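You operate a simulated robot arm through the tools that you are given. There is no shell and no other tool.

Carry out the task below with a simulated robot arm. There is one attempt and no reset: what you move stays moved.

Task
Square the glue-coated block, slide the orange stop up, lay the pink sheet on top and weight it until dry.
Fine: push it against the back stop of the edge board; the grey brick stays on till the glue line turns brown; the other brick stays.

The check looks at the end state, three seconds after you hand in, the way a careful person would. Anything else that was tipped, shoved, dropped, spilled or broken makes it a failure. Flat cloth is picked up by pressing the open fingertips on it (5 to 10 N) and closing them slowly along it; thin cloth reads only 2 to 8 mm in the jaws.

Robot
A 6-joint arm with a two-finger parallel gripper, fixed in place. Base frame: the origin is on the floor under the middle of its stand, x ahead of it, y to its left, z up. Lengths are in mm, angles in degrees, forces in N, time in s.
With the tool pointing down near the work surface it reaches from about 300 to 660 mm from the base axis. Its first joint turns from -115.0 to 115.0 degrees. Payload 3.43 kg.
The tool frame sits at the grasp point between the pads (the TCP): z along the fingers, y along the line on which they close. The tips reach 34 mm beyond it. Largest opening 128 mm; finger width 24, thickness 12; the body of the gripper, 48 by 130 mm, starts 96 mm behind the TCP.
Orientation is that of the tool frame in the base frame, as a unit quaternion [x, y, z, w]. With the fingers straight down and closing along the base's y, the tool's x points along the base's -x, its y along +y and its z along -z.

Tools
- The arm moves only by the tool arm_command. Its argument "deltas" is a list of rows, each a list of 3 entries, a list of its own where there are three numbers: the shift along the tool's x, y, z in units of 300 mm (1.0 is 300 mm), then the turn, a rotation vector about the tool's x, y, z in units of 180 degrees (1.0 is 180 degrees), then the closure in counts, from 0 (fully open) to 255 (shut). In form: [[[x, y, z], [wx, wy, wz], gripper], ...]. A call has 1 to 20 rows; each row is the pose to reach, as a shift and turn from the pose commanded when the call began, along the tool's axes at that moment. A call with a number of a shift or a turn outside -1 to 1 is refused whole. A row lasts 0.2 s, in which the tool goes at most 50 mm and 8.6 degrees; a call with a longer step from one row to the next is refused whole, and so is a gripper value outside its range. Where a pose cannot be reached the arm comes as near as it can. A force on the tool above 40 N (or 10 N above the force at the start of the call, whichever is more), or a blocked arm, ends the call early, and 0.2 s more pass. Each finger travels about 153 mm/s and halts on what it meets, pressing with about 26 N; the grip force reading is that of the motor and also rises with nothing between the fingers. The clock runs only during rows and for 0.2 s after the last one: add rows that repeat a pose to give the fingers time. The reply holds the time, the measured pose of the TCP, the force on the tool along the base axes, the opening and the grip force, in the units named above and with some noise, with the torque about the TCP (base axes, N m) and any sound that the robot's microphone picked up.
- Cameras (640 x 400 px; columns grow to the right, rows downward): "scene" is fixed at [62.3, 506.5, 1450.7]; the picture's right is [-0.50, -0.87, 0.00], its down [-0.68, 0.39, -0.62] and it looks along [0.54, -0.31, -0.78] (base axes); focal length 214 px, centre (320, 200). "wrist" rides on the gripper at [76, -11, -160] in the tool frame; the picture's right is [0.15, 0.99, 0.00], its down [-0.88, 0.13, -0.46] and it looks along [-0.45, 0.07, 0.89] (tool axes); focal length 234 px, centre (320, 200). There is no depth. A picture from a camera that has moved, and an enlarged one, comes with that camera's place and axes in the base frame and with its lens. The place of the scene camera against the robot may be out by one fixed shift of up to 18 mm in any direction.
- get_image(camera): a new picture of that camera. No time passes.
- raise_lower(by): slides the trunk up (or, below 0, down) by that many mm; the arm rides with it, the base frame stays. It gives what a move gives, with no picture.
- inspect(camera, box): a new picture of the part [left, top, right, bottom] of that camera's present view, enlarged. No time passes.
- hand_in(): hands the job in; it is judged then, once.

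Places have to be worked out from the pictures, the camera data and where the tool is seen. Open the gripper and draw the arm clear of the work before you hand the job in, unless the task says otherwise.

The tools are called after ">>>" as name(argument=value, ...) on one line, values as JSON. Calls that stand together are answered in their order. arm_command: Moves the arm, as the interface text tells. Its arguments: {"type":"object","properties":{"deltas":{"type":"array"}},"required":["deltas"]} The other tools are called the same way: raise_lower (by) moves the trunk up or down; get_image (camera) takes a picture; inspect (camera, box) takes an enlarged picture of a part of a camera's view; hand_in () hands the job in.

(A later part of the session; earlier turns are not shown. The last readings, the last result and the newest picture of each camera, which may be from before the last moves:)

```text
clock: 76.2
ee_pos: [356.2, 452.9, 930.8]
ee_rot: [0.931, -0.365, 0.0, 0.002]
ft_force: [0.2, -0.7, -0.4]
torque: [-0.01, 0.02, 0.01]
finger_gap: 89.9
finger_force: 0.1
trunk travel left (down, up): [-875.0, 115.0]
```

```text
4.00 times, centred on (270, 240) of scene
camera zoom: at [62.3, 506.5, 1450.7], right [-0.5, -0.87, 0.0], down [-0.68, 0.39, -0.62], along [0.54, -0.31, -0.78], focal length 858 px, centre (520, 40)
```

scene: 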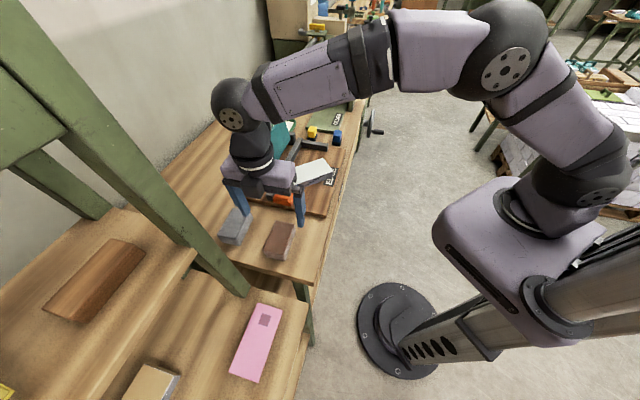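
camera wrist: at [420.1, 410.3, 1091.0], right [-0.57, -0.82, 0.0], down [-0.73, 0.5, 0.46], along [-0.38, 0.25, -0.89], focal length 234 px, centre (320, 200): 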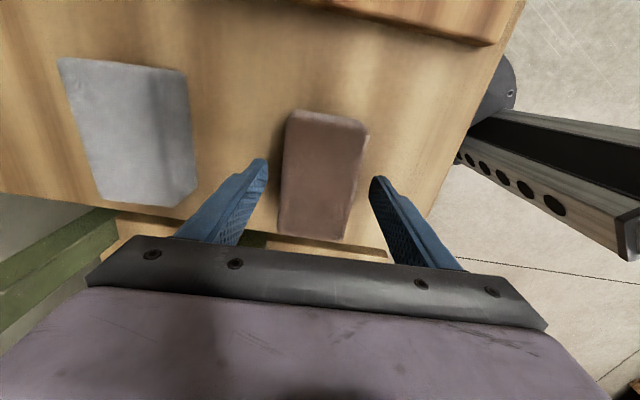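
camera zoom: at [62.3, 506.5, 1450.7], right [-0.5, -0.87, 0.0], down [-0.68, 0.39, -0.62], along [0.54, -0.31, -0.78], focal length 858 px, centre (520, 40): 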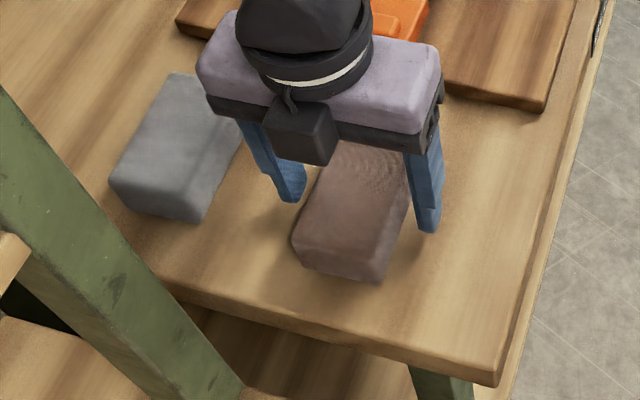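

The fingers straddle the brick. I close slowly until both touch.

>>> arm_command(deltas=[[[0, 0, 0], [0, 0, 0], 90], [[0, 0, 0], [0, 0, 0], 104], [[0, 0, 0], [0, 0, 0], 116], [[0, 0, 0], [0, 0, 0], 126], [[0, 0, 0], [0, 0, 0], 134], [[0, 0, 0], [0, 0, 0], 142], [[0, 0, 0], [0, 0, 0], 150], [[0, 0, 0], [0, 0, 0], 155], [[0, 0, 0], [0, 0, 0], 155]])

>>> inspect(camera="scene", box=[220, 190, 320, 290])

```text
clock: 78.2
ee_pos: [357.3, 453.3, 930.1]
ee_rot: [0.931, -0.365, -0.001, 0.002]
ft_force: [2.0, 2.9, 0.9]
torque: [0.32, -0.21, -0.05]
finger_gap: 59.7
finger_force: 26.0
trunk travel left (down, up): [-875.0, 115.0]
```

```text
4.00 times, centred on (270, 240) of scene
camera zoom: at [62.3, 506.5, 1450.7], right [-0.5, -0.87, 0.0], down [-0.68, 0.39, -0.62], along [0.54, -0.31, -0.78], focal length 858 px, centre (520, 40)
```

zoom: 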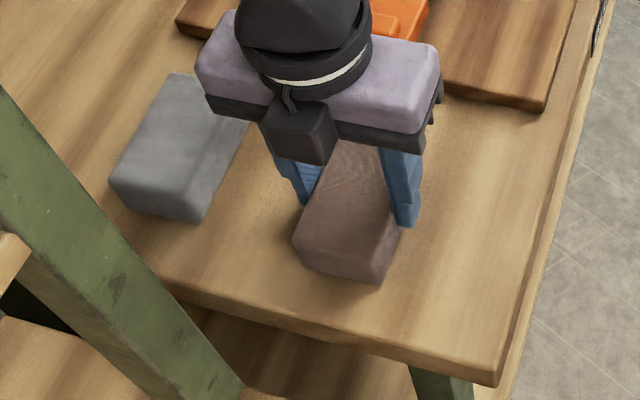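

Gripped at 59.7 mm. I slide it back along the bench by -6.8 mm in n and -21.2 mm in t.

>>> arm_command(deltas=[[[0.014, 0.005, 0], [0, 0, 0], 155], [[0.028, 0.01, 0], [0, 0, 0], 155], [[0.042, 0.015, 0], [0, 0, 0], 155], [[0.056, 0.02, 0], [0, 0, 0], 155], [[0.0697, 0.0253, 0], [0, 0, 0], 155], [[0.0697, 0.0253, 0], [0, 0, 0], 155]])

>>> inspect(camera="scene", box=[200, 180, 320, 300])

>>> inspect(camera="scene", box=[240, 160, 320, 240])

```text
clock: 79.6
ee_pos: [367.6, 434.0, 932.0]
ee_rot: [0.931, -0.364, 0.0, 0.002]
ft_force: [-2.0, 1.6, 3.0]
torque: [0.31, -0.01, 0.0]
finger_gap: 60.0
finger_force: 26.1
trunk travel left (down, up): [-875.0, 115.0]
```

```text
3.33 times, centred on (260, 240) of scene
camera zoom: at [62.3, 506.5, 1450.7], right [-0.5, -0.87, 0.0], down [-0.68, 0.39, -0.62], along [0.54, -0.31, -0.78], focal length 715 px, centre (520, 67)
```

zoom: 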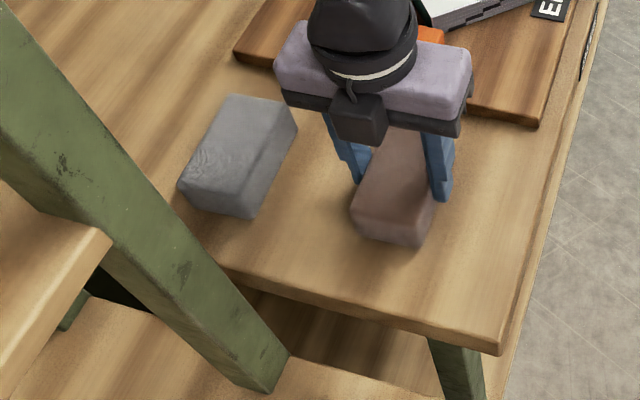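

```text
5.00 times, centred on (280, 200) of scene
camera zoom: at [62.3, 506.5, 1450.7], right [-0.5, -0.87, 0.0], down [-0.68, 0.39, -0.62], along [0.54, -0.31, -0.78], focal length 1072 px, centre (520, 200)
```

zoom: 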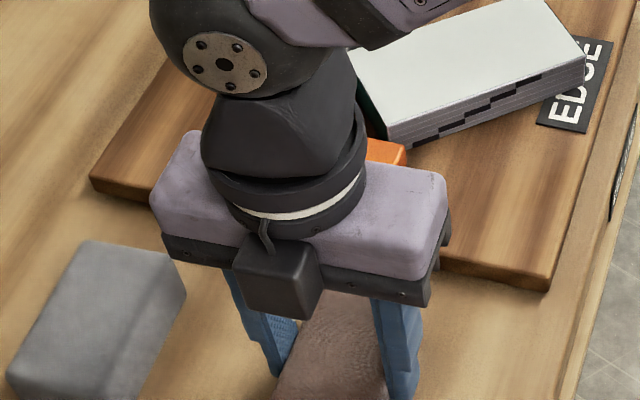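

The lower-left corner now appears at (352,207) versus (350,208) originally — good. I open slowly and rise straight up.

>>> arm_command(deltas=[[[0, 0, 0], [0, 0, 0], 130], [[0, 0, 0], [0, 0, 0], 110], [[0, 0, 0], [0, 0, 0], 80], [[0, 0, 0], [0, 0, 0], 80], [[0, 0, -0.1], [0, 0, 0], 80], [[0, 0, -0.2], [0, 0, 0], 80], [[0, 0, -0.34], [0, 0, 0], 80], [[0, 0, -0.36], [0, 0, 0], 80]])

>>> inspect(camera="scene", box=[200, 180, 320, 300])

```text
clock: 81.4
ee_pos: [367.9, 433.1, 1039.3]
ee_rot: [0.931, -0.365, -0.001, 0.003]
ft_force: [0.7, 1.0, 0.5]
torque: [-0.04, 0.03, 0.04]
finger_gap: 87.8
finger_force: 0.2
trunk travel left (down, up): [-875.0, 115.0]
```

```text
3.33 times, centred on (260, 240) of scene
camera zoom: at [62.3, 506.5, 1450.7], right [-0.5, -0.87, 0.0], down [-0.68, 0.39, -0.62], along [0.54, -0.31, -0.78], focal length 715 px, centre (520, 67)
```

zoom: 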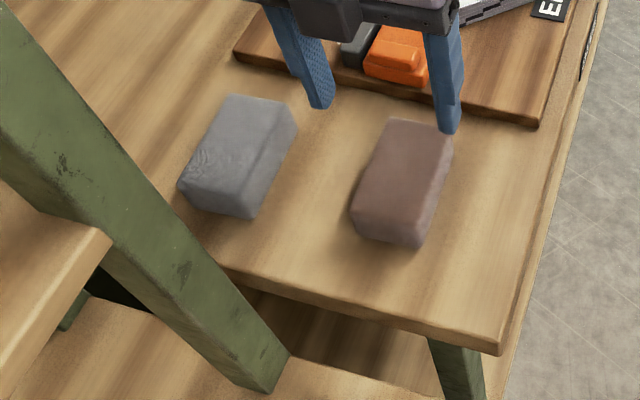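

The brown brick is back within about 1–2 px (≈1–2 mm) of its original picture. Now I go above the skewed block (centre ≈ n 562, t -194, turned ~42°), turning the tool so the fingers would close across its 79 mm width.

>>> arm_command(deltas=[[[0.1, 0.006, 0], [0, 0, 0.03], 40], [[0.2, 0.012, 0], [0, 0, 0.06], 0], [[0.3, 0.018, 0], [0, 0, 0.09], 0], [[0.4, 0.024, 0], [0, 0, 0.12], 0], [[0.5, 0.03, 0], [0, 0, 0.15], 0], [[0.6, 0.036, 0], [0, 0, 0.18], 0], [[0.7, 0.042, 0], [0, 0, 0.21], 0], [[0.799, 0.0457, 0], [0, 0, 0.244], 0], [[0.799, 0.0457, 0], [0, 0, 0.244], 0]])

>>> get_image(camera="wrist")

>>> inspect(camera="scene", box=[230, 110, 350, 230])

```text
clock: 83.4
ee_pos: [533.1, 263.5, 1039.5]
ee_rot: [0.727, -0.687, 0.001, 0.001]
ft_force: [-0.7, 0.6, -0.3]
torque: [0.01, -0.02, 0.03]
finger_gap: 128.1
finger_force: 0.1
trunk travel left (down, up): [-875.0, 115.0]
```

```text
taken
camera wrist: at [549.6, 188.5, 1199.4], right [-0.98, -0.2, 0.0], down [-0.18, 0.87, 0.45], along [-0.09, 0.44, -0.89], focal length 234 px, centre (320, 200)
```

wrist: 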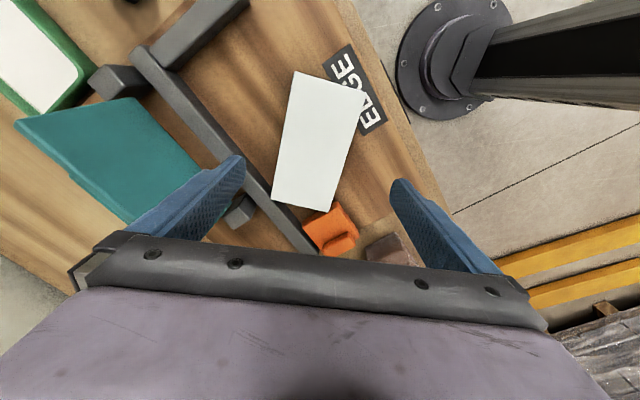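

```text
3.33 times, centred on (290, 170) of scene
camera zoom: at [62.3, 506.5, 1450.7], right [-0.5, -0.87, 0.0], down [-0.68, 0.39, -0.62], along [0.54, -0.31, -0.78], focal length 715 px, centre (420, 300)
```

zoom: 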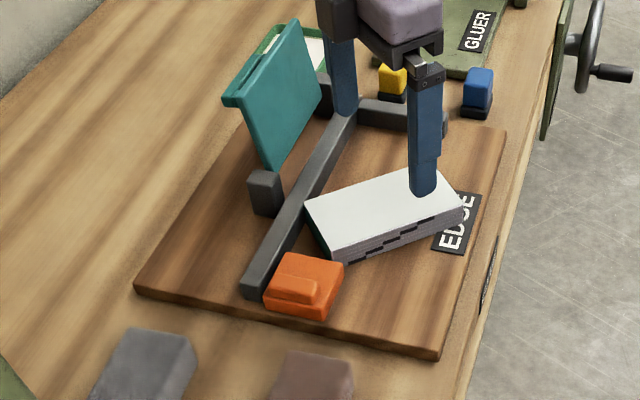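

Block in tool axes: centre 5.6 mm to -y and turned +4.3°. I correct that and descend around it to tips ≈906.

>>> arm_command(deltas=[[[0, -0.0187, 0], [0, 0, 0.0239], 20], [[0, -0.0187, 0.1], [0, 0, 0.0239], 36], [[0, -0.0187, 0.2], [0, 0, 0.0239], 36], [[0, -0.0187, 0.28], [0, 0, 0.0239], 36], [[0, -0.0187, 0.33], [0, 0, 0.0239], 36], [[0, -0.0187, 0.33], [0, 0, 0.0239], 36]])

>>> get_image(camera="wrist")

>>> inspect(camera="scene", box=[250, 110, 350, 210])

```text
clock: 84.8
ee_pos: [538.0, 263.1, 939.7]
ee_rot: [-0.7, 0.714, 0.0, -0.002]
ft_force: [-0.9, 0.7, -0.1]
torque: [-0.04, 0.02, 0.01]
finger_gap: 110.1
finger_force: 0.1
trunk travel left (down, up): [-875.0, 115.0]
```

```text
taken
camera wrist: at [548.1, 187.1, 1100.0], right [-0.99, -0.13, 0.0], down [-0.11, 0.88, 0.45], along [-0.06, 0.45, -0.89], focal length 234 px, centre (320, 200)
```

wrist: 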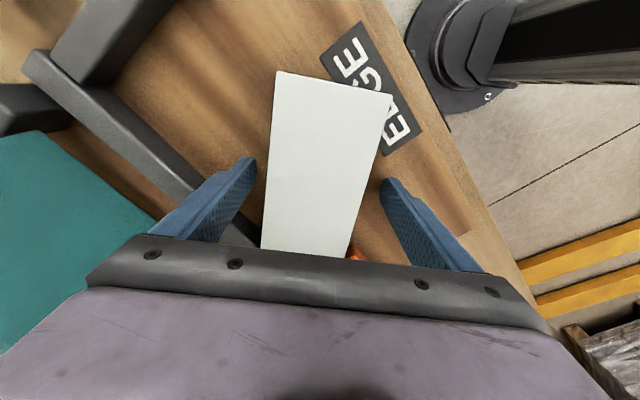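

```text
4.00 times, centred on (300, 160) of scene
camera zoom: at [62.3, 506.5, 1450.7], right [-0.5, -0.87, 0.0], down [-0.68, 0.39, -0.62], along [0.54, -0.31, -0.78], focal length 858 px, centre (400, 360)
```

zoom: 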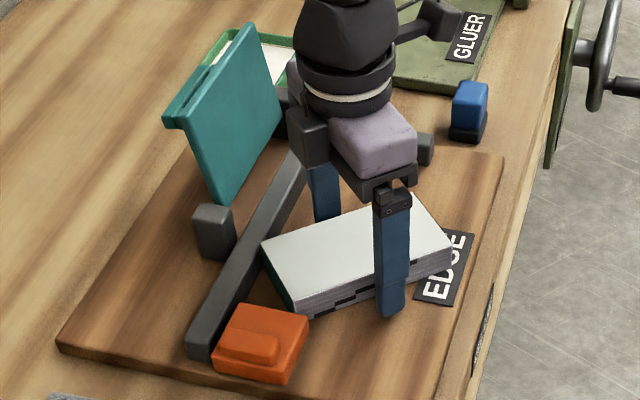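

The fingers straddle the block evenly. I close slowly onto its sides.

>>> arm_command(deltas=[[[0, 0, 0], [0, 0, 0], 56], [[0, 0, 0], [0, 0, 0], 70], [[0, 0, 0], [0, 0, 0], 80], [[0, 0, 0], [0, 0, 0], 88], [[0, 0, 0], [0, 0, 0], 95], [[0, 0, 0], [0, 0, 0], 102], [[0, 0, 0], [0, 0, 0], 108], [[0, 0, 0], [0, 0, 0], 112], [[0, 0, 0], [0, 0, 0], 112]])

```text
clock: 86.8
ee_pos: [538.1, 263.7, 940.2]
ee_rot: [-0.701, 0.714, 0.0, -0.002]
ft_force: [0.1, 0.0, 1.6]
torque: [0.06, -0.11, -0.11]
finger_gap: 78.2
finger_force: 25.8
trunk travel left (down, up): [-875.0, 115.0]
```

Gripped at 78.2 mm. I lift 4 mm, draw slightly inward, then turn it 46° back to square while moving to n≈558, t≈-262, and check before setting down.

>>> arm_command(deltas=[[[0, 0, -0.0133], [0, 0, 0], 112], [[0.0453, 0.025, -0.0133], [0, 0, 0], 112], [[0.0676, -0.0029, -0.0133], [0, 0, -0.0427], 112], [[0.0898, -0.0309, -0.0133], [0, 0, -0.0854], 112], [[0.1121, -0.0588, -0.0133], [0, 0, -0.1281], 112], [[0.1343, -0.0867, -0.0133], [0, 0, -0.1707], 112], [[0.1566, -0.1147, -0.0133], [0, 0, -0.2134], 112], [[0.1788, -0.1426, -0.0133], [0, 0, -0.2561], 112], [[0.1788, -0.1426, -0.0133], [0, 0, -0.2561], 112]])

>>> get_image(camera="wrist")

>>> inspect(camera="scene", box=[250, 110, 350, 210])

```text
clock: 88.8
ee_pos: [581.3, 206.6, 945.4]
ee_rot: [0.924, -0.382, -0.001, 0.002]
ft_force: [-0.6, -0.1, -1.9]
torque: [0.0, -0.02, 0.0]
finger_gap: 78.1
finger_force: 25.9
trunk travel left (down, up): [-875.0, 115.0]
```

```text
taken
camera wrist: at [643.5, 160.8, 1105.7], right [-0.59, -0.8, 0.0], down [-0.71, 0.53, 0.46], along [-0.37, 0.27, -0.89], focal length 234 px, centre (320, 200)
```

wrist: 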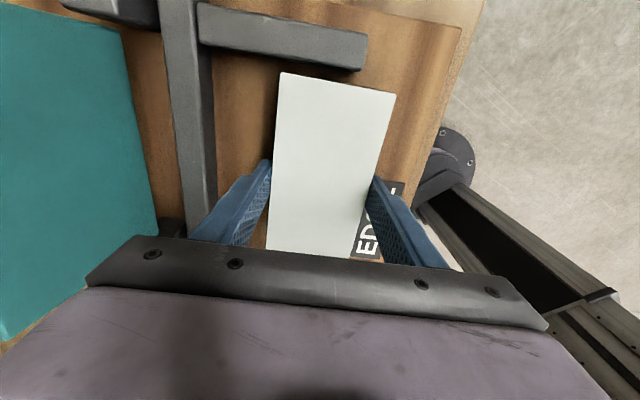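

```text
4.00 times, centred on (300, 160) of scene
camera zoom: at [62.3, 506.5, 1450.7], right [-0.5, -0.87, 0.0], down [-0.68, 0.39, -0.62], along [0.54, -0.31, -0.78], focal length 858 px, centre (400, 360)
```

zoom: 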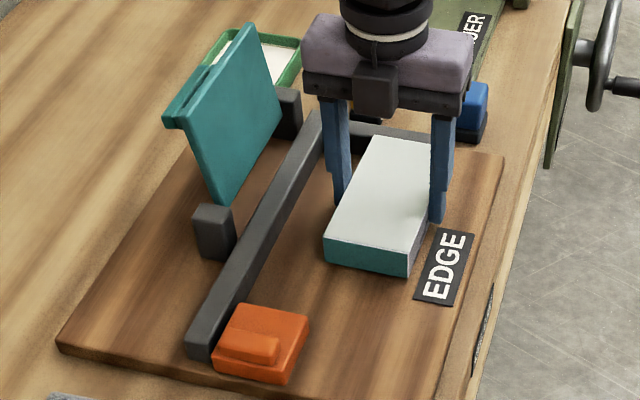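

The block is square in the grip. I lower it onto the board and slide it gently in -t until it meets the back stop.

>>> arm_command(deltas=[[[0, 0, 0.007], [0, 0, 0], 112], [[0, 0, 0.0133], [0, 0, 0], 112], [[0.01, 0, 0.0133], [0, 0, 0], 112], [[0.02, 0, 0.0133], [0, 0, 0], 112], [[0.026, 0, 0.0133], [0, 0, 0], 112], [[0.029, 0, 0.0133], [0, 0, 0], 112], [[0.032, 0, 0.0133], [0, 0, 0], 112], [[0.032, 0, 0.0133], [0, 0, 0], 112]])

```text
clock: 90.6
ee_pos: [587.0, 201.0, 940.8]
ee_rot: [0.924, -0.383, -0.001, 0.003]
ft_force: [-3.5, 1.7, -3.0]
torque: [0.03, 0.1, 0.0]
finger_gap: 77.8
finger_force: 26.3
trunk travel left (down, up): [-875.0, 115.0]
```

A few newtons of reaction appear near t=-273. I add 1.5 mm.

>>> arm_command(deltas=[[[0.0025, 0, 0], [0, 0, 0], 112], [[0.005, 0, 0], [0, 0, 0], 112], [[0.005, 0, 0], [0, 0, 0], 112]])

>>> get_image(camera="wrist")

```text
clock: 91.4
ee_pos: [588.3, 201.0, 940.8]
ee_rot: [0.924, -0.382, -0.002, 0.003]
ft_force: [-6.8, 4.6, -1.6]
torque: [0.08, 0.08, 0.15]
finger_gap: 77.6
finger_force: 25.6
trunk travel left (down, up): [-875.0, 115.0]
```

```text
taken
camera wrist: at [650.3, 155.0, 1100.9], right [-0.6, -0.8, 0.0], down [-0.71, 0.53, 0.46], along [-0.37, 0.27, -0.89], focal length 234 px, centre (320, 200)
```

wrist: 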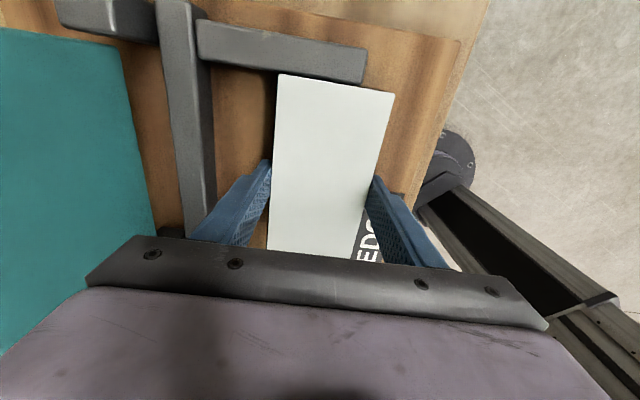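

Contact with the back stop confirmed (8 N). I open slowly and rise straight up.

>>> arm_command(deltas=[[[0, 0, 0], [0, 0, 0], 90], [[0, 0, 0], [0, 0, 0], 70], [[0, 0, 0], [0, 0, 0], 40], [[0, 0, 0], [0, 0, 0], 36], [[0, 0, -0.08], [0, 0, 0], 36], [[0, 0, -0.2], [0, 0, 0], 36], [[0, 0, -0.32], [0, 0, 0], 36], [[0, 0, -0.32], [0, 0, 0], 36]])

>>> get_image(camera="wrist")

```text
clock: 93.2
ee_pos: [588.4, 201.4, 1038.3]
ee_rot: [0.924, -0.383, -0.001, 0.003]
ft_force: [-0.5, 0.0, -0.2]
torque: [0.01, 0.01, -0.02]
finger_gap: 110.0
finger_force: 0.0
trunk travel left (down, up): [-875.0, 115.0]
```

```text
taken
camera wrist: at [651.2, 155.8, 1197.8], right [-0.6, -0.8, 0.0], down [-0.71, 0.53, 0.46], along [-0.37, 0.27, -0.89], focal length 234 px, centre (320, 200)
```

wrist: 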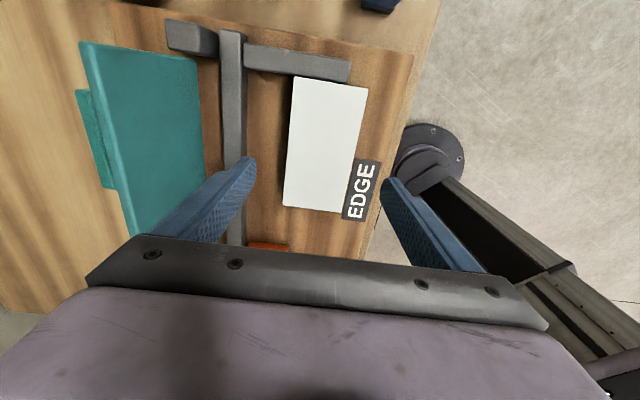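

The block sits against the back stop. I now turn the tool back by +90° while retreating to n≈482 at this height, fingers going to 90 mm.

>>> arm_command(deltas=[[[0, 0.025, 0], [0, 0, 0.0455], 40], [[0, 0.05, 0], [0, 0, 0.091], 50], [[0, 0.075, 0], [0, 0, 0.1365], 60], [[0, 0.1, 0], [0, 0, 0.182], 70], [[0, 0.125, 0], [0, 0, 0.2275], 76], [[0, 0.15, 0], [0, 0, 0.273], 76], [[0, 0.175, 0], [0, 0, 0.3185], 76], [[0, 0.2, 0], [0, 0, 0.364], 76], [[0, 0.225, 0], [0, 0, 0.4095], 76], [[-0.005, 0.25, 0], [0, 0, 0.455], 76], [[-0.005, 0.2533, 0], [0, 0, 0.5], 76], [[-0.005, 0.2533, 0], [0, 0, 0.5], 76]])

>>> get_image(camera="wrist")

```text
clock: 95.8
ee_pos: [534.5, 146.0, 1037.0]
ee_rot: [-0.382, 0.924, 0.0, -0.002]
ft_force: [0.0, -0.3, -0.1]
torque: [0.03, 0.01, -0.01]
finger_gap: 89.9
finger_force: 0.2
trunk travel left (down, up): [-875.0, 115.0]
```

```text
taken
camera wrist: at [489.9, 85.3, 1197.3], right [-0.8, 0.6, 0.0], down [0.53, 0.72, 0.45], along [0.27, 0.36, -0.89], focal length 234 px, centre (320, 200)
```

wrist: 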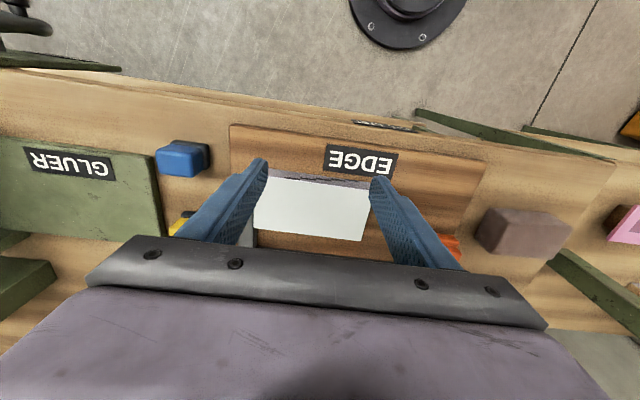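

Now descend in front of the block and push +n toward the fence as before (single call, to n≈553).

>>> arm_command(deltas=[[[0, 0, 0.1], [0, 0, 0], 76], [[0, 0, 0.2], [0, 0, 0], 76], [[0, 0, 0.28], [0, 0, 0], 76], [[0, 0, 0.305], [0, 0, 0], 76], [[-0.05, 0, 0.305], [0, 0, 0], 76], [[-0.09, 0, 0.305], [0, 0, 0], 76], [[-0.11, 0, 0.305], [0, 0, 0], 76], [[-0.13, 0, 0.305], [0, 0, 0], 76], [[-0.15, 0, 0.305], [0, 0, 0], 76], [[-0.17, 0, 0.305], [0, 0, 0], 76], [[-0.19, 0, 0.305], [0, 0, 0], 76], [[-0.21, 0, 0.305], [0, 0, 0], 76], [[-0.225, 0, 0.305], [0, 0, 0], 76], [[-0.24, 0, 0.305], [0, 0, 0], 76], [[-0.24, 0, 0.305], [0, 0, 0], 76]])

>>> inspect(camera="scene", box=[250, 110, 350, 210])

```text
clock: 99.0
ee_pos: [585.0, 198.3, 946.4]
ee_rot: [-0.383, 0.924, -0.001, -0.001]
ft_force: [-0.5, -0.3, 0.7]
torque: [0.0, 0.0, -0.01]
finger_gap: 89.9
finger_force: 0.0
trunk travel left (down, up): [-875.0, 115.0]
```

```text
4.00 times, centred on (300, 160) of scene
camera zoom: at [62.3, 506.5, 1450.7], right [-0.5, -0.87, 0.0], down [-0.68, 0.39, -0.62], along [0.54, -0.31, -0.78], focal length 858 px, centre (400, 360)
```

zoom: 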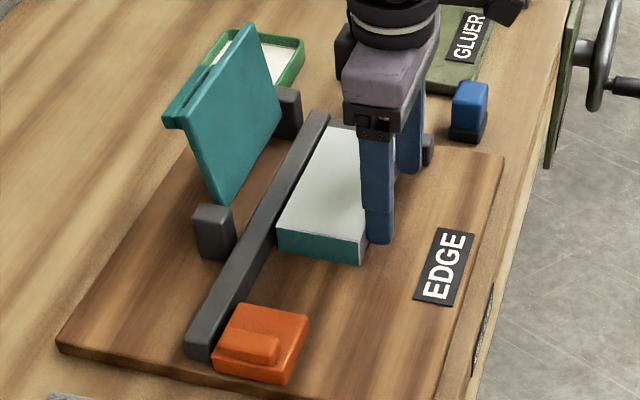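

The block follows; n≈554 now. I press on in 1 mm steps to the fence.

>>> arm_command(deltas=[[[-0.005, 0, 0], [0, 0, 0], 76], [[-0.01, 0, 0], [0, 0, 0], 76], [[-0.014, 0, 0], [0, 0, 0], 76], [[-0.018, 0, 0], [0, 0, 0], 76], [[-0.022, 0, 0], [0, 0, 0], 76], [[-0.025, 0, 0], [0, 0, 0], 76], [[-0.025, 0, 0], [0, 0, 0], 76]])

```text
clock: 100.6
ee_pos: [591.0, 202.1, 945.8]
ee_rot: [-0.382, 0.924, -0.001, -0.003]
ft_force: [-4.0, -2.7, -1.5]
torque: [0.01, 0.08, -0.08]
finger_gap: 89.6
finger_force: 0.1
trunk travel left (down, up): [-875.0, 115.0]
```

Contact with the fence begins at n≈560.8, same as before. One more millimetre to press flush.

>>> arm_command(deltas=[[[-0.002, 0, 0], [0, 0, 0], 76], [[-0.004, 0, 0], [0, 0, 0], 76], [[-0.005, 0, 0], [0, 0, 0], 76], [[-0.005, 0, 0], [0, 0, 0], 76]])

```text
clock: 101.6
ee_pos: [590.0, 202.4, 946.4]
ee_rot: [-0.383, 0.924, -0.001, -0.003]
ft_force: [-8.7, -8.8, -2.0]
torque: [-0.24, 0.19, -0.11]
finger_gap: 89.8
finger_force: 0.0
trunk travel left (down, up): [-875.0, 115.0]
```

12 N on the fence. I back off 30 mm, then rise and retract, keeping every step small.

>>> arm_command(deltas=[[[0.04, 0, 0], [0, 0, 0], 76], [[0.1, 0, 0], [0, 0, 0], 76], [[0.15, 0, -0.05], [0, 0, 0], 76], [[0.2, 0, -0.15], [0, 0, 0], 76], [[0.24, 0, -0.25], [0, 0, 0], 76], [[0.26, 0, -0.31], [0, 0, 0], 76], [[0.26, 0, -0.31], [0, 0, 0], 76]])

>>> inspect(camera="scene", box=[250, 110, 350, 210])

```text
clock: 103.2
ee_pos: [536.1, 148.7, 1037.4]
ee_rot: [-0.383, 0.924, -0.001, -0.002]
ft_force: [-0.1, 0.4, 0.3]
torque: [0.01, -0.01, -0.02]
finger_gap: 89.6
finger_force: 0.0
trunk travel left (down, up): [-875.0, 115.0]
```

```text
4.00 times, centred on (300, 160) of scene
camera zoom: at [62.3, 506.5, 1450.7], right [-0.5, -0.87, 0.0], down [-0.68, 0.39, -0.62], along [0.54, -0.31, -0.78], focal length 858 px, centre (400, 360)
```

zoom: 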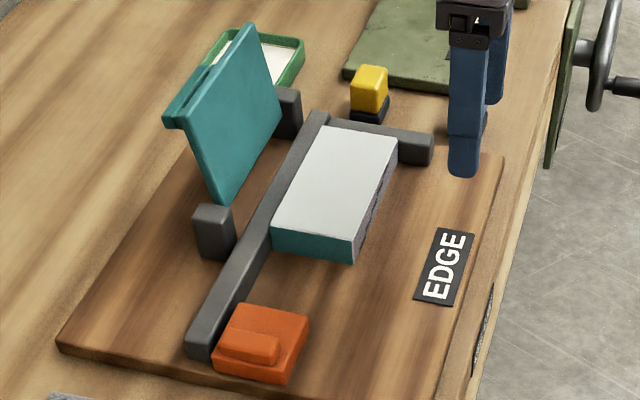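

The block is seated exactly as before. Now the orange stop again: I close the fingers and travel (inside radius) to its +t side at this safe height.

>>> arm_command(deltas=[[[0, 0.12, 0], [0, 0, 0], 120], [[0, 0.26, 0], [0, 0, 0], 180], [[0, 0.4, 0], [0, 0, 0], 255], [[0, 0.54, 0], [0, 0, 0], 255], [[0, 0.68, 0], [0, 0, 0], 255], [[0, 0.82, 0], [0, 0, 0], 255], [[-0.14, 0.82, 0], [0, 0, 0], 255], [[-0.28, 0.82, 0], [0, 0, 0], 255], [[-0.42, 0.82, 0], [0, 0, 0], 255], [[-0.42, 0.82, 0.1], [0, 0, 0], 255], [[-0.42, 0.82, 0.2], [0, 0, 0], 255], [[-0.42, 0.82, 0.22], [0, 0, 0], 255], [[-0.42, 0.82, 0.22], [0, 0, 0], 255]])

>>> get_image(camera="wrist")

>>> inspect(camera="scene", box=[240, 160, 320, 240])

```text
clock: 106.0
ee_pos: [450.6, 412.2, 971.5]
ee_rot: [-0.383, 0.924, -0.002, -0.003]
ft_force: [-0.3, 0.3, 0.3]
torque: [0.01, 0.01, 0.03]
finger_gap: 0.0
finger_force: 26.3
trunk travel left (down, up): [-875.0, 115.0]
```

```text
taken
camera wrist: at [405.2, 350.5, 1132.4], right [-0.8, 0.6, 0.0], down [0.53, 0.72, 0.45], along [0.27, 0.36, -0.89], focal length 234 px, centre (320, 200)
```

wrist: 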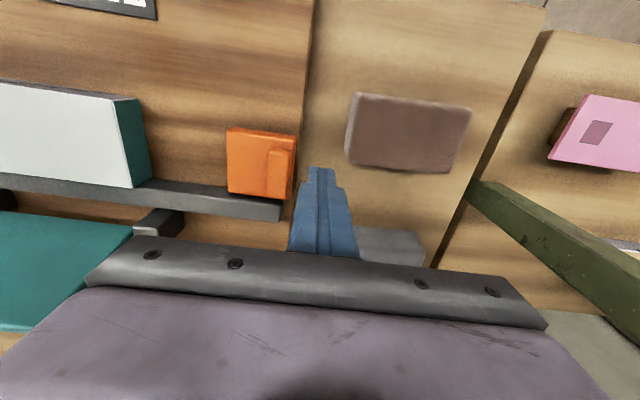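

```text
5.00 times, centred on (280, 200) of scene
camera zoom: at [62.3, 506.5, 1450.7], right [-0.5, -0.87, 0.0], down [-0.68, 0.39, -0.62], along [0.54, -0.31, -0.78], focal length 1072 px, centre (520, 200)
```

zoom: 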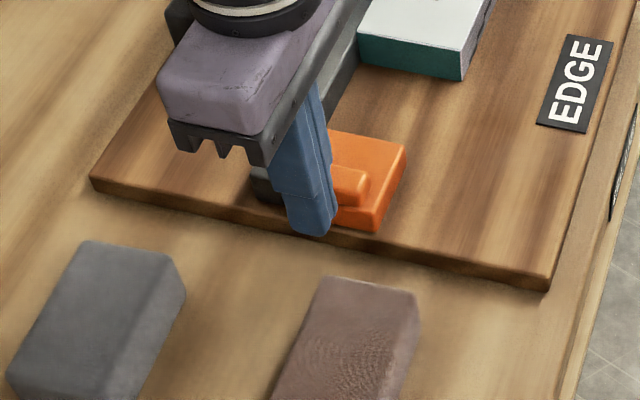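

Same picture as before the first slide; the fingers are clear of the stop. I descend and push the orange stop in -t to about t=-114, at ~30 mm/s.

>>> arm_command(deltas=[[[0, 0, 0.06], [0, 0, 0], 255], [[0, 0, 0.1], [0, 0, 0], 255], [[0, -0.03, 0.1], [0, 0, 0], 255], [[0, -0.05, 0.1], [0, 0, 0], 255], [[0, -0.07, 0.1], [0, 0, 0], 255], [[0, -0.09, 0.1], [0, 0, 0], 255], [[0, -0.11, 0.1], [0, 0, 0], 255], [[0, -0.13, 0.1], [0, 0, 0], 255], [[0, -0.15, 0.1], [0, 0, 0], 255], [[0, -0.17, 0.1], [0, 0, 0], 255], [[0, -0.19, 0.1], [0, 0, 0], 255], [[0, -0.21, 0.1], [0, 0, 0], 255], [[0, -0.23, 0.1], [0, 0, 0], 255], [[0, -0.25, 0.1], [0, 0, 0], 255], [[0, -0.27, 0.1], [0, 0, 0], 255], [[0, -0.285, 0.1], [0, 0, 0], 255], [[0, -0.285, 0.1], [0, 0, 0], 255]])

>>> get_image(camera="wrist")

```text
clock: 109.6
ee_pos: [513.0, 351.9, 942.1]
ee_rot: [-0.383, 0.924, -0.001, -0.002]
ft_force: [-3.3, 0.5, -1.5]
torque: [0.05, 0.14, -0.04]
finger_gap: 0.1
finger_force: 26.3
trunk travel left (down, up): [-875.0, 115.0]
```

```text
taken
camera wrist: at [467.5, 290.2, 1102.6], right [-0.8, 0.6, 0.0], down [0.53, 0.72, 0.45], along [0.27, 0.36, -0.89], focal length 234 px, centre (320, 200)
```

wrist: 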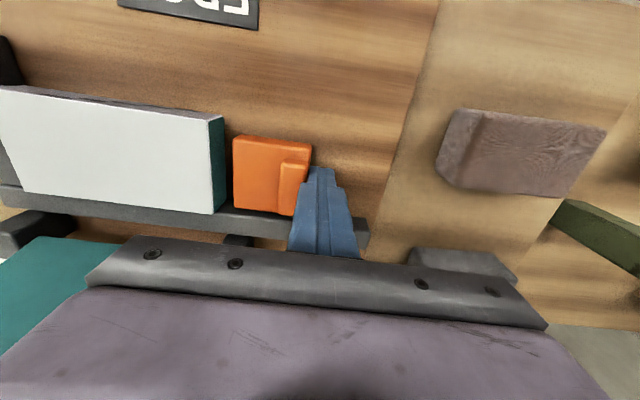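

A gap of about 12 mm to the block remains. I continue at ~1.2 mm per row.

>>> arm_command(deltas=[[[0, -0.006, 0], [0, 0, 0], 255], [[0, -0.012, 0], [0, 0, 0], 255], [[0, -0.018, 0], [0, 0, 0], 255], [[0, -0.024, 0], [0, 0, 0], 255], [[0, -0.03, 0], [0, 0, 0], 255], [[0, -0.036, 0], [0, 0, 0], 255], [[0, -0.04, 0], [0, 0, 0], 255], [[0, -0.043, 0], [0, 0, 0], 255], [[0, -0.043, 0], [0, 0, 0], 255]])

```text
clock: 111.6
ee_pos: [519.7, 342.3, 942.4]
ee_rot: [-0.382, 0.924, -0.002, -0.002]
ft_force: [-2.5, 3.3, 3.3]
torque: [0.07, 0.05, 0.04]
finger_gap: 0.1
finger_force: 26.1
trunk travel left (down, up): [-875.0, 115.0]
```

Now t≈-125.5 with only sliding friction. I go on 0.8 mm per row until the force rises.

>>> arm_command(deltas=[[[0, -0.0027, 0], [0, 0, 0], 255], [[0, -0.0053, 0], [0, 0, 0], 255], [[0, -0.008, 0], [0, 0, 0], 255], [[0, -0.0107, 0], [0, 0, 0], 255], [[0, -0.0107, 0], [0, 0, 0], 255]])

>>> inspect(camera="wrist", box=[0, 70, 340, 270])

```text
clock: 112.8
ee_pos: [522.4, 340.7, 941.2]
ee_rot: [-0.383, 0.924, -0.001, -0.001]
ft_force: [-5.2, 9.3, 1.5]
torque: [0.27, 0.12, 0.01]
finger_gap: 0.0
finger_force: 26.2
trunk travel left (down, up): [-875.0, 115.0]
```

```text
1.88 times, centred on (170, 170) of wrist
camera zoom: at [476.3, 279.3, 1102.3], right [-0.8, 0.6, 0.0], down [0.53, 0.72, 0.45], along [0.27, 0.36, -0.89], focal length 441 px, centre (602, 256)
```

zoom: 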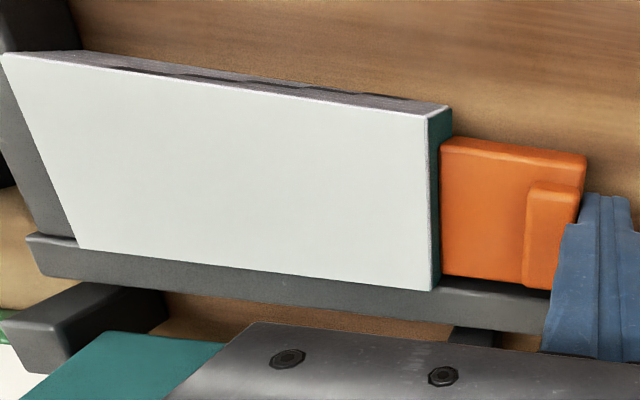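

10 N at t=-128.5, exactly as the first time: block, stop and back stop are in contact. A final 0.6 mm press, then I back off in +t and rise, with small steps.

>>> arm_command(deltas=[[[0, -0.002, 0], [0, 0, 0], 255], [[0, -0.002, 0], [0, 0, 0], 255], [[0, 0.03, 0], [0, 0, 0], 255], [[0, 0.08, 0], [0, 0, 0], 255], [[0, 0.08, -0.1], [0, 0, 0], 255], [[0.02, 0.08, -0.2], [0, 0, 0], 255], [[0.08, 0.08, -0.3], [0, 0, 0], 255], [[0.2, 0.08, -0.34], [0, 0, 0], 255], [[0.34, 0.08, -0.34], [0, 0, 0], 200], [[0.45, 0.08, -0.34], [0, 0, 0], 150], [[0.45, 0.08, -0.34], [0, 0, 0], 76]])

>>> inspect(camera="scene", box=[250, 110, 350, 210])

>>> get_image(camera="wrist")

```text
clock: 115.2
ee_pos: [414.1, 259.9, 1043.0]
ee_rot: [-0.383, 0.924, 0.0, -0.002]
ft_force: [0.2, 0.0, -0.6]
torque: [-0.05, 0.0, 0.0]
finger_gap: 90.1
finger_force: 0.0
trunk travel left (down, up): [-875.0, 115.0]
```

```text
4.00 times, centred on (300, 160) of scene
camera zoom: at [62.3, 506.5, 1450.7], right [-0.5, -0.87, 0.0], down [-0.68, 0.39, -0.62], along [0.54, -0.31, -0.78], focal length 858 px, centre (400, 360)
```

zoom: 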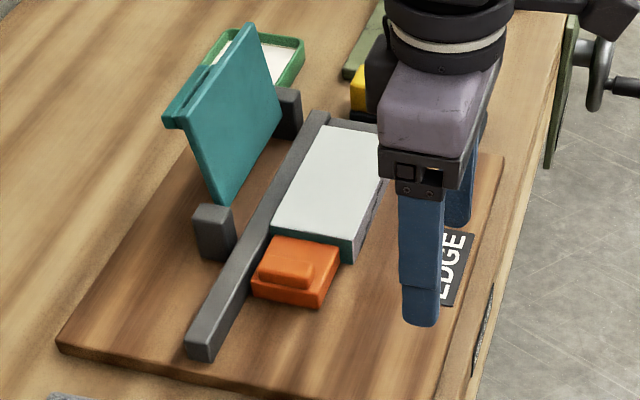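

```text
taken
camera wrist: at [368.5, 198.8, 1203.5], right [-0.8, 0.6, 0.0], down [0.53, 0.72, 0.45], along [0.27, 0.36, -0.89], focal length 234 px, centre (320, 200)
```

wrist: 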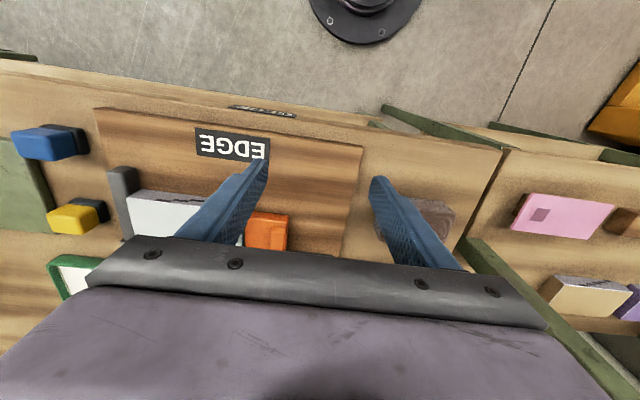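

Board side is done again: block square, stop up against it. Now to the sheet, first call: move along t at small radius, n≈440, to t≈150.

>>> arm_command(deltas=[[[0.03, 0.12, 0], [0, 0, 0], 40], [[0.06, 0.25, 0], [0, 0, 0], 0], [[0.09, 0.38, 0], [0, 0, 0], 0], [[0.12, 0.51, 0], [0, 0, 0], 0], [[0.122, 0.64, 0], [0, 0, 0], 0], [[0.122, 0.77, 0], [0, 0, 0], 0], [[0.122, 0.863, 0], [0, 0, 0], 0], [[0.122, 0.863, 0], [0, 0, 0], 0]])

>>> get_image(camera="wrist")

```text
clock: 117.0
ee_pos: [198.5, 416.8, 1044.3]
ee_rot: [-0.383, 0.924, -0.001, -0.001]
ft_force: [-0.4, 0.2, -0.1]
torque: [0.03, -0.03, 0.02]
finger_gap: 127.8
finger_force: 0.0
trunk travel left (down, up): [-875.0, 115.0]
```

```text
taken
camera wrist: at [154.2, 355.7, 1205.1], right [-0.8, 0.6, 0.0], down [0.53, 0.72, 0.45], along [0.27, 0.36, -0.89], focal length 234 px, centre (320, 200)
```

wrist: 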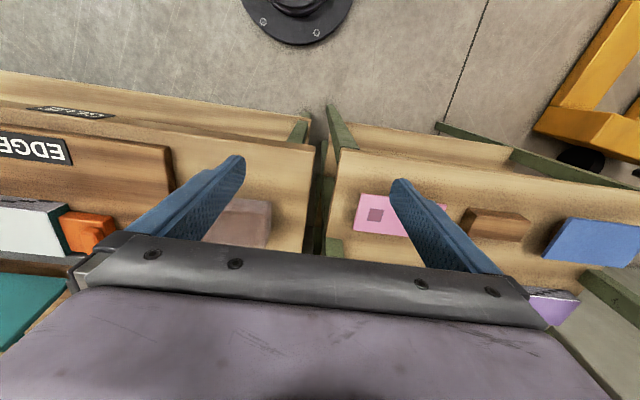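

I see the gap between the two tables and the sheet ahead. I continue to t≈300 at n≈440 for a head-on view of the sheet.

>>> arm_command(deltas=[[[0, 0.12, 0], [0, 0, 0], 0], [[0, 0.25, 0], [0, 0, 0], 0], [[0, 0.38, 0], [0, 0, 0], 0], [[0, 0.5, 0], [0, 0, 0], 0], [[0, 0.5, 0], [0, 0, 0], 0]])

>>> get_image(camera="wrist")

>>> get_image(camera="scene")

```text
clock: 118.2
ee_pos: [94.9, 524.1, 1046.7]
ee_rot: [-0.383, 0.924, 0.0, -0.003]
ft_force: [-0.8, 0.0, 1.2]
torque: [0.02, -0.02, 0.01]
finger_gap: 128.0
finger_force: 0.1
trunk travel left (down, up): [-875.0, 115.0]
```

```text
taken
camera wrist: at [50.6, 462.1, 1206.7], right [-0.8, 0.6, 0.0], down [0.53, 0.72, 0.45], along [0.27, 0.36, -0.89], focal length 234 px, centre (320, 200)
```

wrist: 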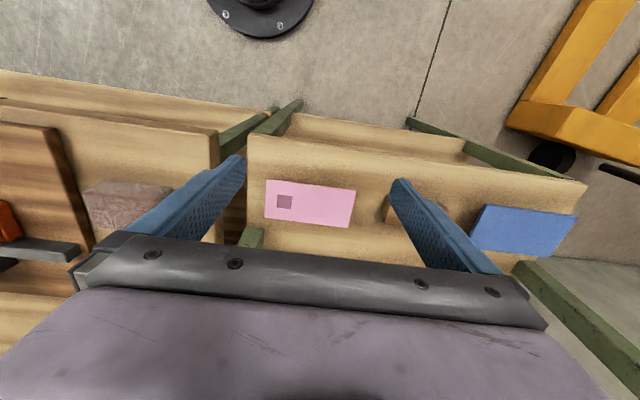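

```text
taken
```

scene: 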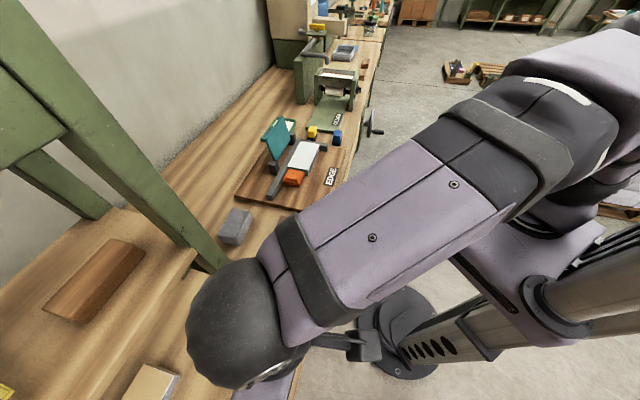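

I inspect the sheet, its support and the post's foot closely.

>>> inspect(camera="wrist", box=[200, 140, 420, 280])

>>> inspect(camera="wrist", box=[250, 160, 370, 240])

```text
2.86 times, centred on (310, 210) of wrist
camera zoom: at [50.6, 462.1, 1206.7], right [-0.8, 0.6, 0.0], down [0.53, 0.72, 0.45], along [0.27, 0.36, -0.89], focal length 669 px, centre (349, 171)
```

zoom: 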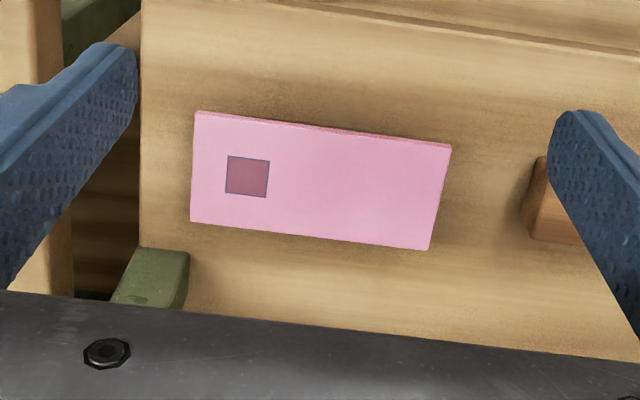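

```text
5.00 times, centred on (310, 200) of wrist
camera zoom: at [50.6, 462.1, 1206.7], right [-0.8, 0.6, 0.0], down [0.53, 0.72, 0.45], along [0.27, 0.36, -0.89], focal length 1171 px, centre (370, 200)
```

zoom: 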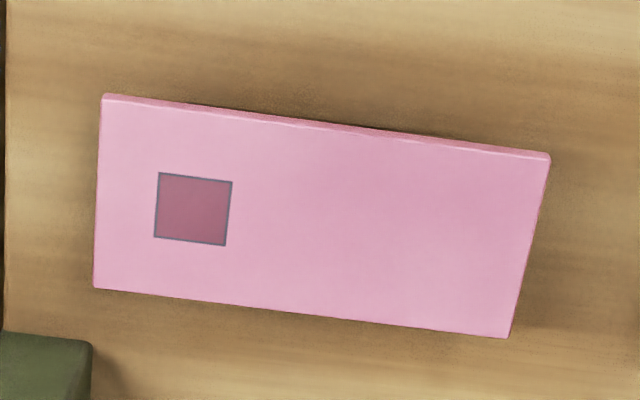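

The sheet is a rigid ~3–4 mm board, 140×68 mm, lying raised on a smaller wooden support, near n≈541, t≈301. I'll grip it across its 68 mm width near its +t end (so that the place pose stays in reach). I turn the tool -90° while moving to n≈500, t≈345 at this height.

>>> arm_command(deltas=[[[-0.019, 0.0125, 0], [0, 0, -0.0455], 30], [[-0.038, 0.025, 0], [0, 0, -0.091], 50], [[-0.057, 0.0375, 0], [0, 0, -0.1365], 60], [[-0.076, 0.05, 0], [0, 0, -0.182], 60], [[-0.095, 0.0625, 0], [0, 0, -0.2275], 60], [[-0.114, 0.075, 0], [0, 0, -0.273], 60], [[-0.133, 0.0875, 0], [0, 0, -0.3185], 60], [[-0.152, 0.1, 0], [0, 0, -0.364], 60], [[-0.171, 0.1125, 0], [0, 0, -0.4095], 60], [[-0.19, 0.125, 0], [0, 0, -0.455], 60], [[-0.2077, 0.138, 0], [0, 0, -0.5], 60], [[-0.2077, 0.138, 0], [0, 0, -0.5], 60]])

>>> get_image(camera="wrist")

>>> get_image(camera="scene")

```text
clock: 120.8
ee_pos: [109.5, 592.2, 1042.2]
ee_rot: [0.924, -0.382, -0.001, 0.003]
ft_force: [0.8, -0.3, 0.1]
torque: [-0.03, 0.02, 0.02]
finger_gap: 97.9
finger_force: 0.0
out of reach, approached as far as the arm can: row 11, 12
trunk travel left (down, up): [-875.0, 115.0]
```

```text
taken
camera wrist: at [171.7, 547.2, 1202.3], right [-0.59, -0.8, 0.0], down [-0.71, 0.53, 0.46], along [-0.37, 0.27, -0.89], focal length 234 px, centre (320, 200)
```

wrist: 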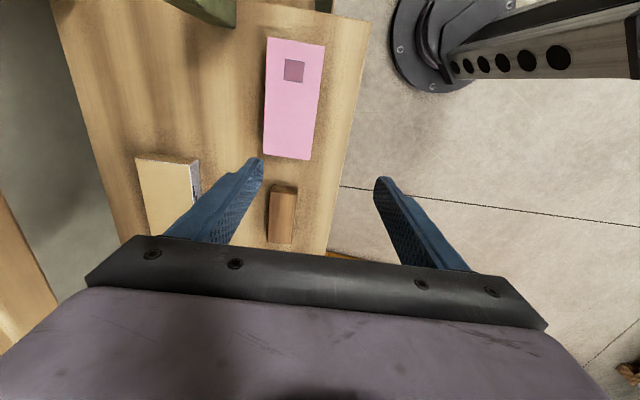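

```text
taken
```

scene: 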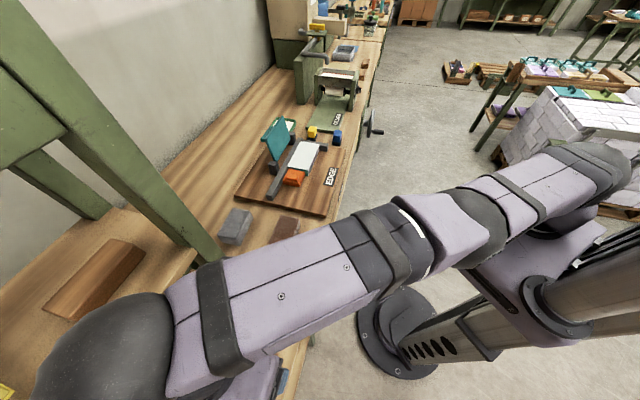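

The last rows were reported out of reach at only ~602 mm: in this direction the usable reach is shorter (the shoulder seems offset about 60 mm in +x). To avoid the elbow problem again I don't pull inward now; instead I sweep down along the reach sphere, which bends the elbow the right way (tips end ≈908, above the sheet at 875).

>>> arm_command(deltas=[[[-0.0024, -0.0028, 0.033], [0, 0, 0], 60], [[-0.0048, -0.0056, 0.067], [0, 0, 0], 60], [[-0.0067, -0.0079, 0.1], [0, 0, 0], 60], [[-0.0086, -0.0102, 0.133], [0, 0, 0], 60], [[-0.0099, -0.0117, 0.167], [0, 0, 0], 60], [[-0.0112, -0.0132, 0.2], [0, 0, 0], 60], [[-0.0121, -0.0142, 0.233], [0, 0, 0], 60], [[-0.0127, -0.015, 0.267], [0, 0, 0], 60], [[-0.0132, -0.0155, 0.3], [0, 0, 0], 60], [[-0.0136, -0.016, 0.32], [0, 0, 0], 60]])

```text
clock: 123.0
ee_pos: [108.8, 598.3, 946.9]
ee_rot: [0.924, -0.383, 0.0, 0.003]
ft_force: [-0.3, -0.5, -0.1]
torque: [-0.02, 0.03, 0.0]
finger_gap: 98.0
finger_force: 0.2
trunk travel left (down, up): [-875.0, 115.0]
```

No complaint this time. Now a gentle inward move of 25 mm with a slight descent to confirm the elbow is bending properly.

>>> arm_command(deltas=[[[0.01, 0.012, 0.005], [0, 0, 0], 60], [[0.02, 0.024, 0.01], [0, 0, 0], 60], [[0.03, 0.036, 0.01], [0, 0, 0], 60], [[0.042, 0.05, 0.01], [0, 0, 0], 60], [[0.055, 0.065, 0.01], [0, 0, 0], 60], [[0.055, 0.065, 0.01], [0, 0, 0], 60]])

>>> get_image(camera="scene")

>>> get_image(camera="wrist")

```text
clock: 124.4
ee_pos: [109.3, 597.2, 946.8]
ee_rot: [0.924, -0.382, 0.0, 0.002]
ft_force: [-0.2, -0.6, 0.0]
torque: [-0.04, 0.01, -0.01]
finger_gap: 97.9
finger_force: 0.1
out of reach, approached as far as the arm can: row 1, 2, 3, 4, 5, 6
trunk travel left (down, up): [-875.0, 115.0]
```

```text
taken
```

scene: 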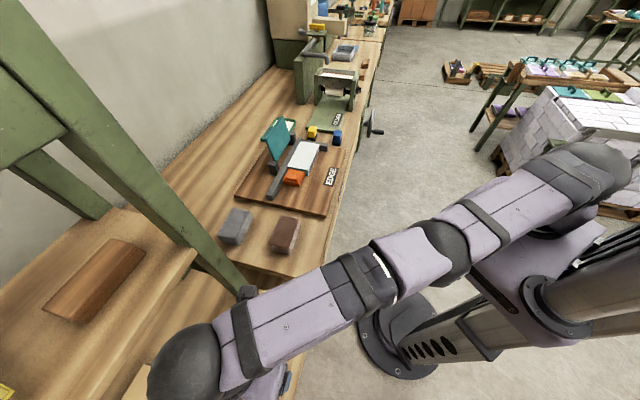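

```text
taken
camera wrist: at [171.5, 552.6, 1106.5], right [-0.6, -0.8, 0.01], down [-0.71, 0.53, 0.46], along [-0.37, 0.27, -0.89], focal length 234 px, centre (320, 200)
```

wrist: 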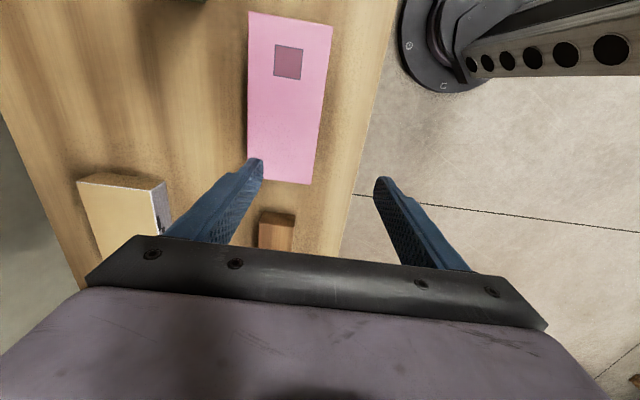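

It is stuck on the straight elbow again. I repeat the recovery that worked: first up and outward to straighten completely, then a long downward sweep slightly inside the reach sphere.

>>> arm_command(deltas=[[[-0.03, -0.035, -0.08], [0, 0, 0], 60], [[-0.06, -0.07, -0.16], [0, 0, 0], 60], [[-0.09, -0.105, -0.24], [0, 0, 0], 60], [[-0.13, -0.152, -0.32], [0, 0, 0], 60], [[-0.13, -0.152, -0.4], [0, 0, 0], 60], [[-0.13, -0.152, -0.48], [0, 0, 0], 60], [[-0.13, -0.152, -0.56], [0, 0, 0], 60], [[-0.13, -0.152, -0.62], [0, 0, 0], 60], [[-0.13, -0.152, -0.62], [0, 0, 0], 60]])

```text
clock: 126.4
ee_pos: [102.7, 579.7, 1108.2]
ee_rot: [0.924, -0.383, 0.0, 0.002]
ft_force: [-0.6, -0.1, -0.4]
torque: [-0.01, 0.0, 0.03]
finger_gap: 98.1
finger_force: 0.1
out of reach, approached as far as the arm can: row 1, 2, 3, 4, 5, 6, 7, 8, 9
trunk travel left (down, up): [-875.0, 115.0]
```

The boundary fits a shoulder at x≈62 with radius ≈602. Now the downward sweep at radius ≈599.5 from Δz=+159 to about -14.

>>> arm_command(deltas=[[[-0.0013, -0.0015, 0.0467], [0, 0, 0], 60], [[-0.0089, -0.0104, 0.0967], [0, 0, 0], 60], [[-0.0158, -0.0185, 0.1467], [0, 0, 0], 60], [[-0.0216, -0.0254, 0.1967], [0, 0, 0], 60], [[-0.0266, -0.0312, 0.2467], [0, 0, 0], 60], [[-0.0309, -0.0363, 0.2967], [0, 0, 0], 60], [[-0.0344, -0.0403, 0.3467], [0, 0, 0], 60], [[-0.037, -0.0434, 0.3967], [0, 0, 0], 60], [[-0.0387, -0.0454, 0.4467], [0, 0, 0], 60], [[-0.0396, -0.0464, 0.4967], [0, 0, 0], 60], [[-0.0398, -0.0467, 0.5467], [0, 0, 0], 60], [[-0.0394, -0.0462, 0.5767], [0, 0, 0], 60]])

```text
clock: 129.0
ee_pos: [109.3, 596.8, 932.9]
ee_rot: [0.924, -0.382, -0.001, 0.002]
ft_force: [0.6, 0.7, -0.1]
torque: [-0.01, -0.03, 0.03]
finger_gap: 97.8
finger_force: 0.0
trunk travel left (down, up): [-875.0, 115.0]
```

Reached without complaint. Now a gentle inward test with a slight descent.

>>> arm_command(deltas=[[[0.006, 0.007, 0.006], [0, 0, 0], 60], [[0.013, 0.015, 0.012], [0, 0, 0], 60], [[0.02, 0.024, 0.015], [0, 0, 0], 60], [[0.03, 0.036, 0.015], [0, 0, 0], 60], [[0.042, 0.05, 0.015], [0, 0, 0], 60]])

```text
clock: 130.2
ee_pos: [106.9, 575.4, 929.0]
ee_rot: [0.924, -0.383, 0.001, 0.002]
ft_force: [0.1, -0.3, 0.7]
torque: [0.01, -0.01, -0.01]
finger_gap: 97.6
finger_force: 0.0
trunk travel left (down, up): [-875.0, 115.0]
```

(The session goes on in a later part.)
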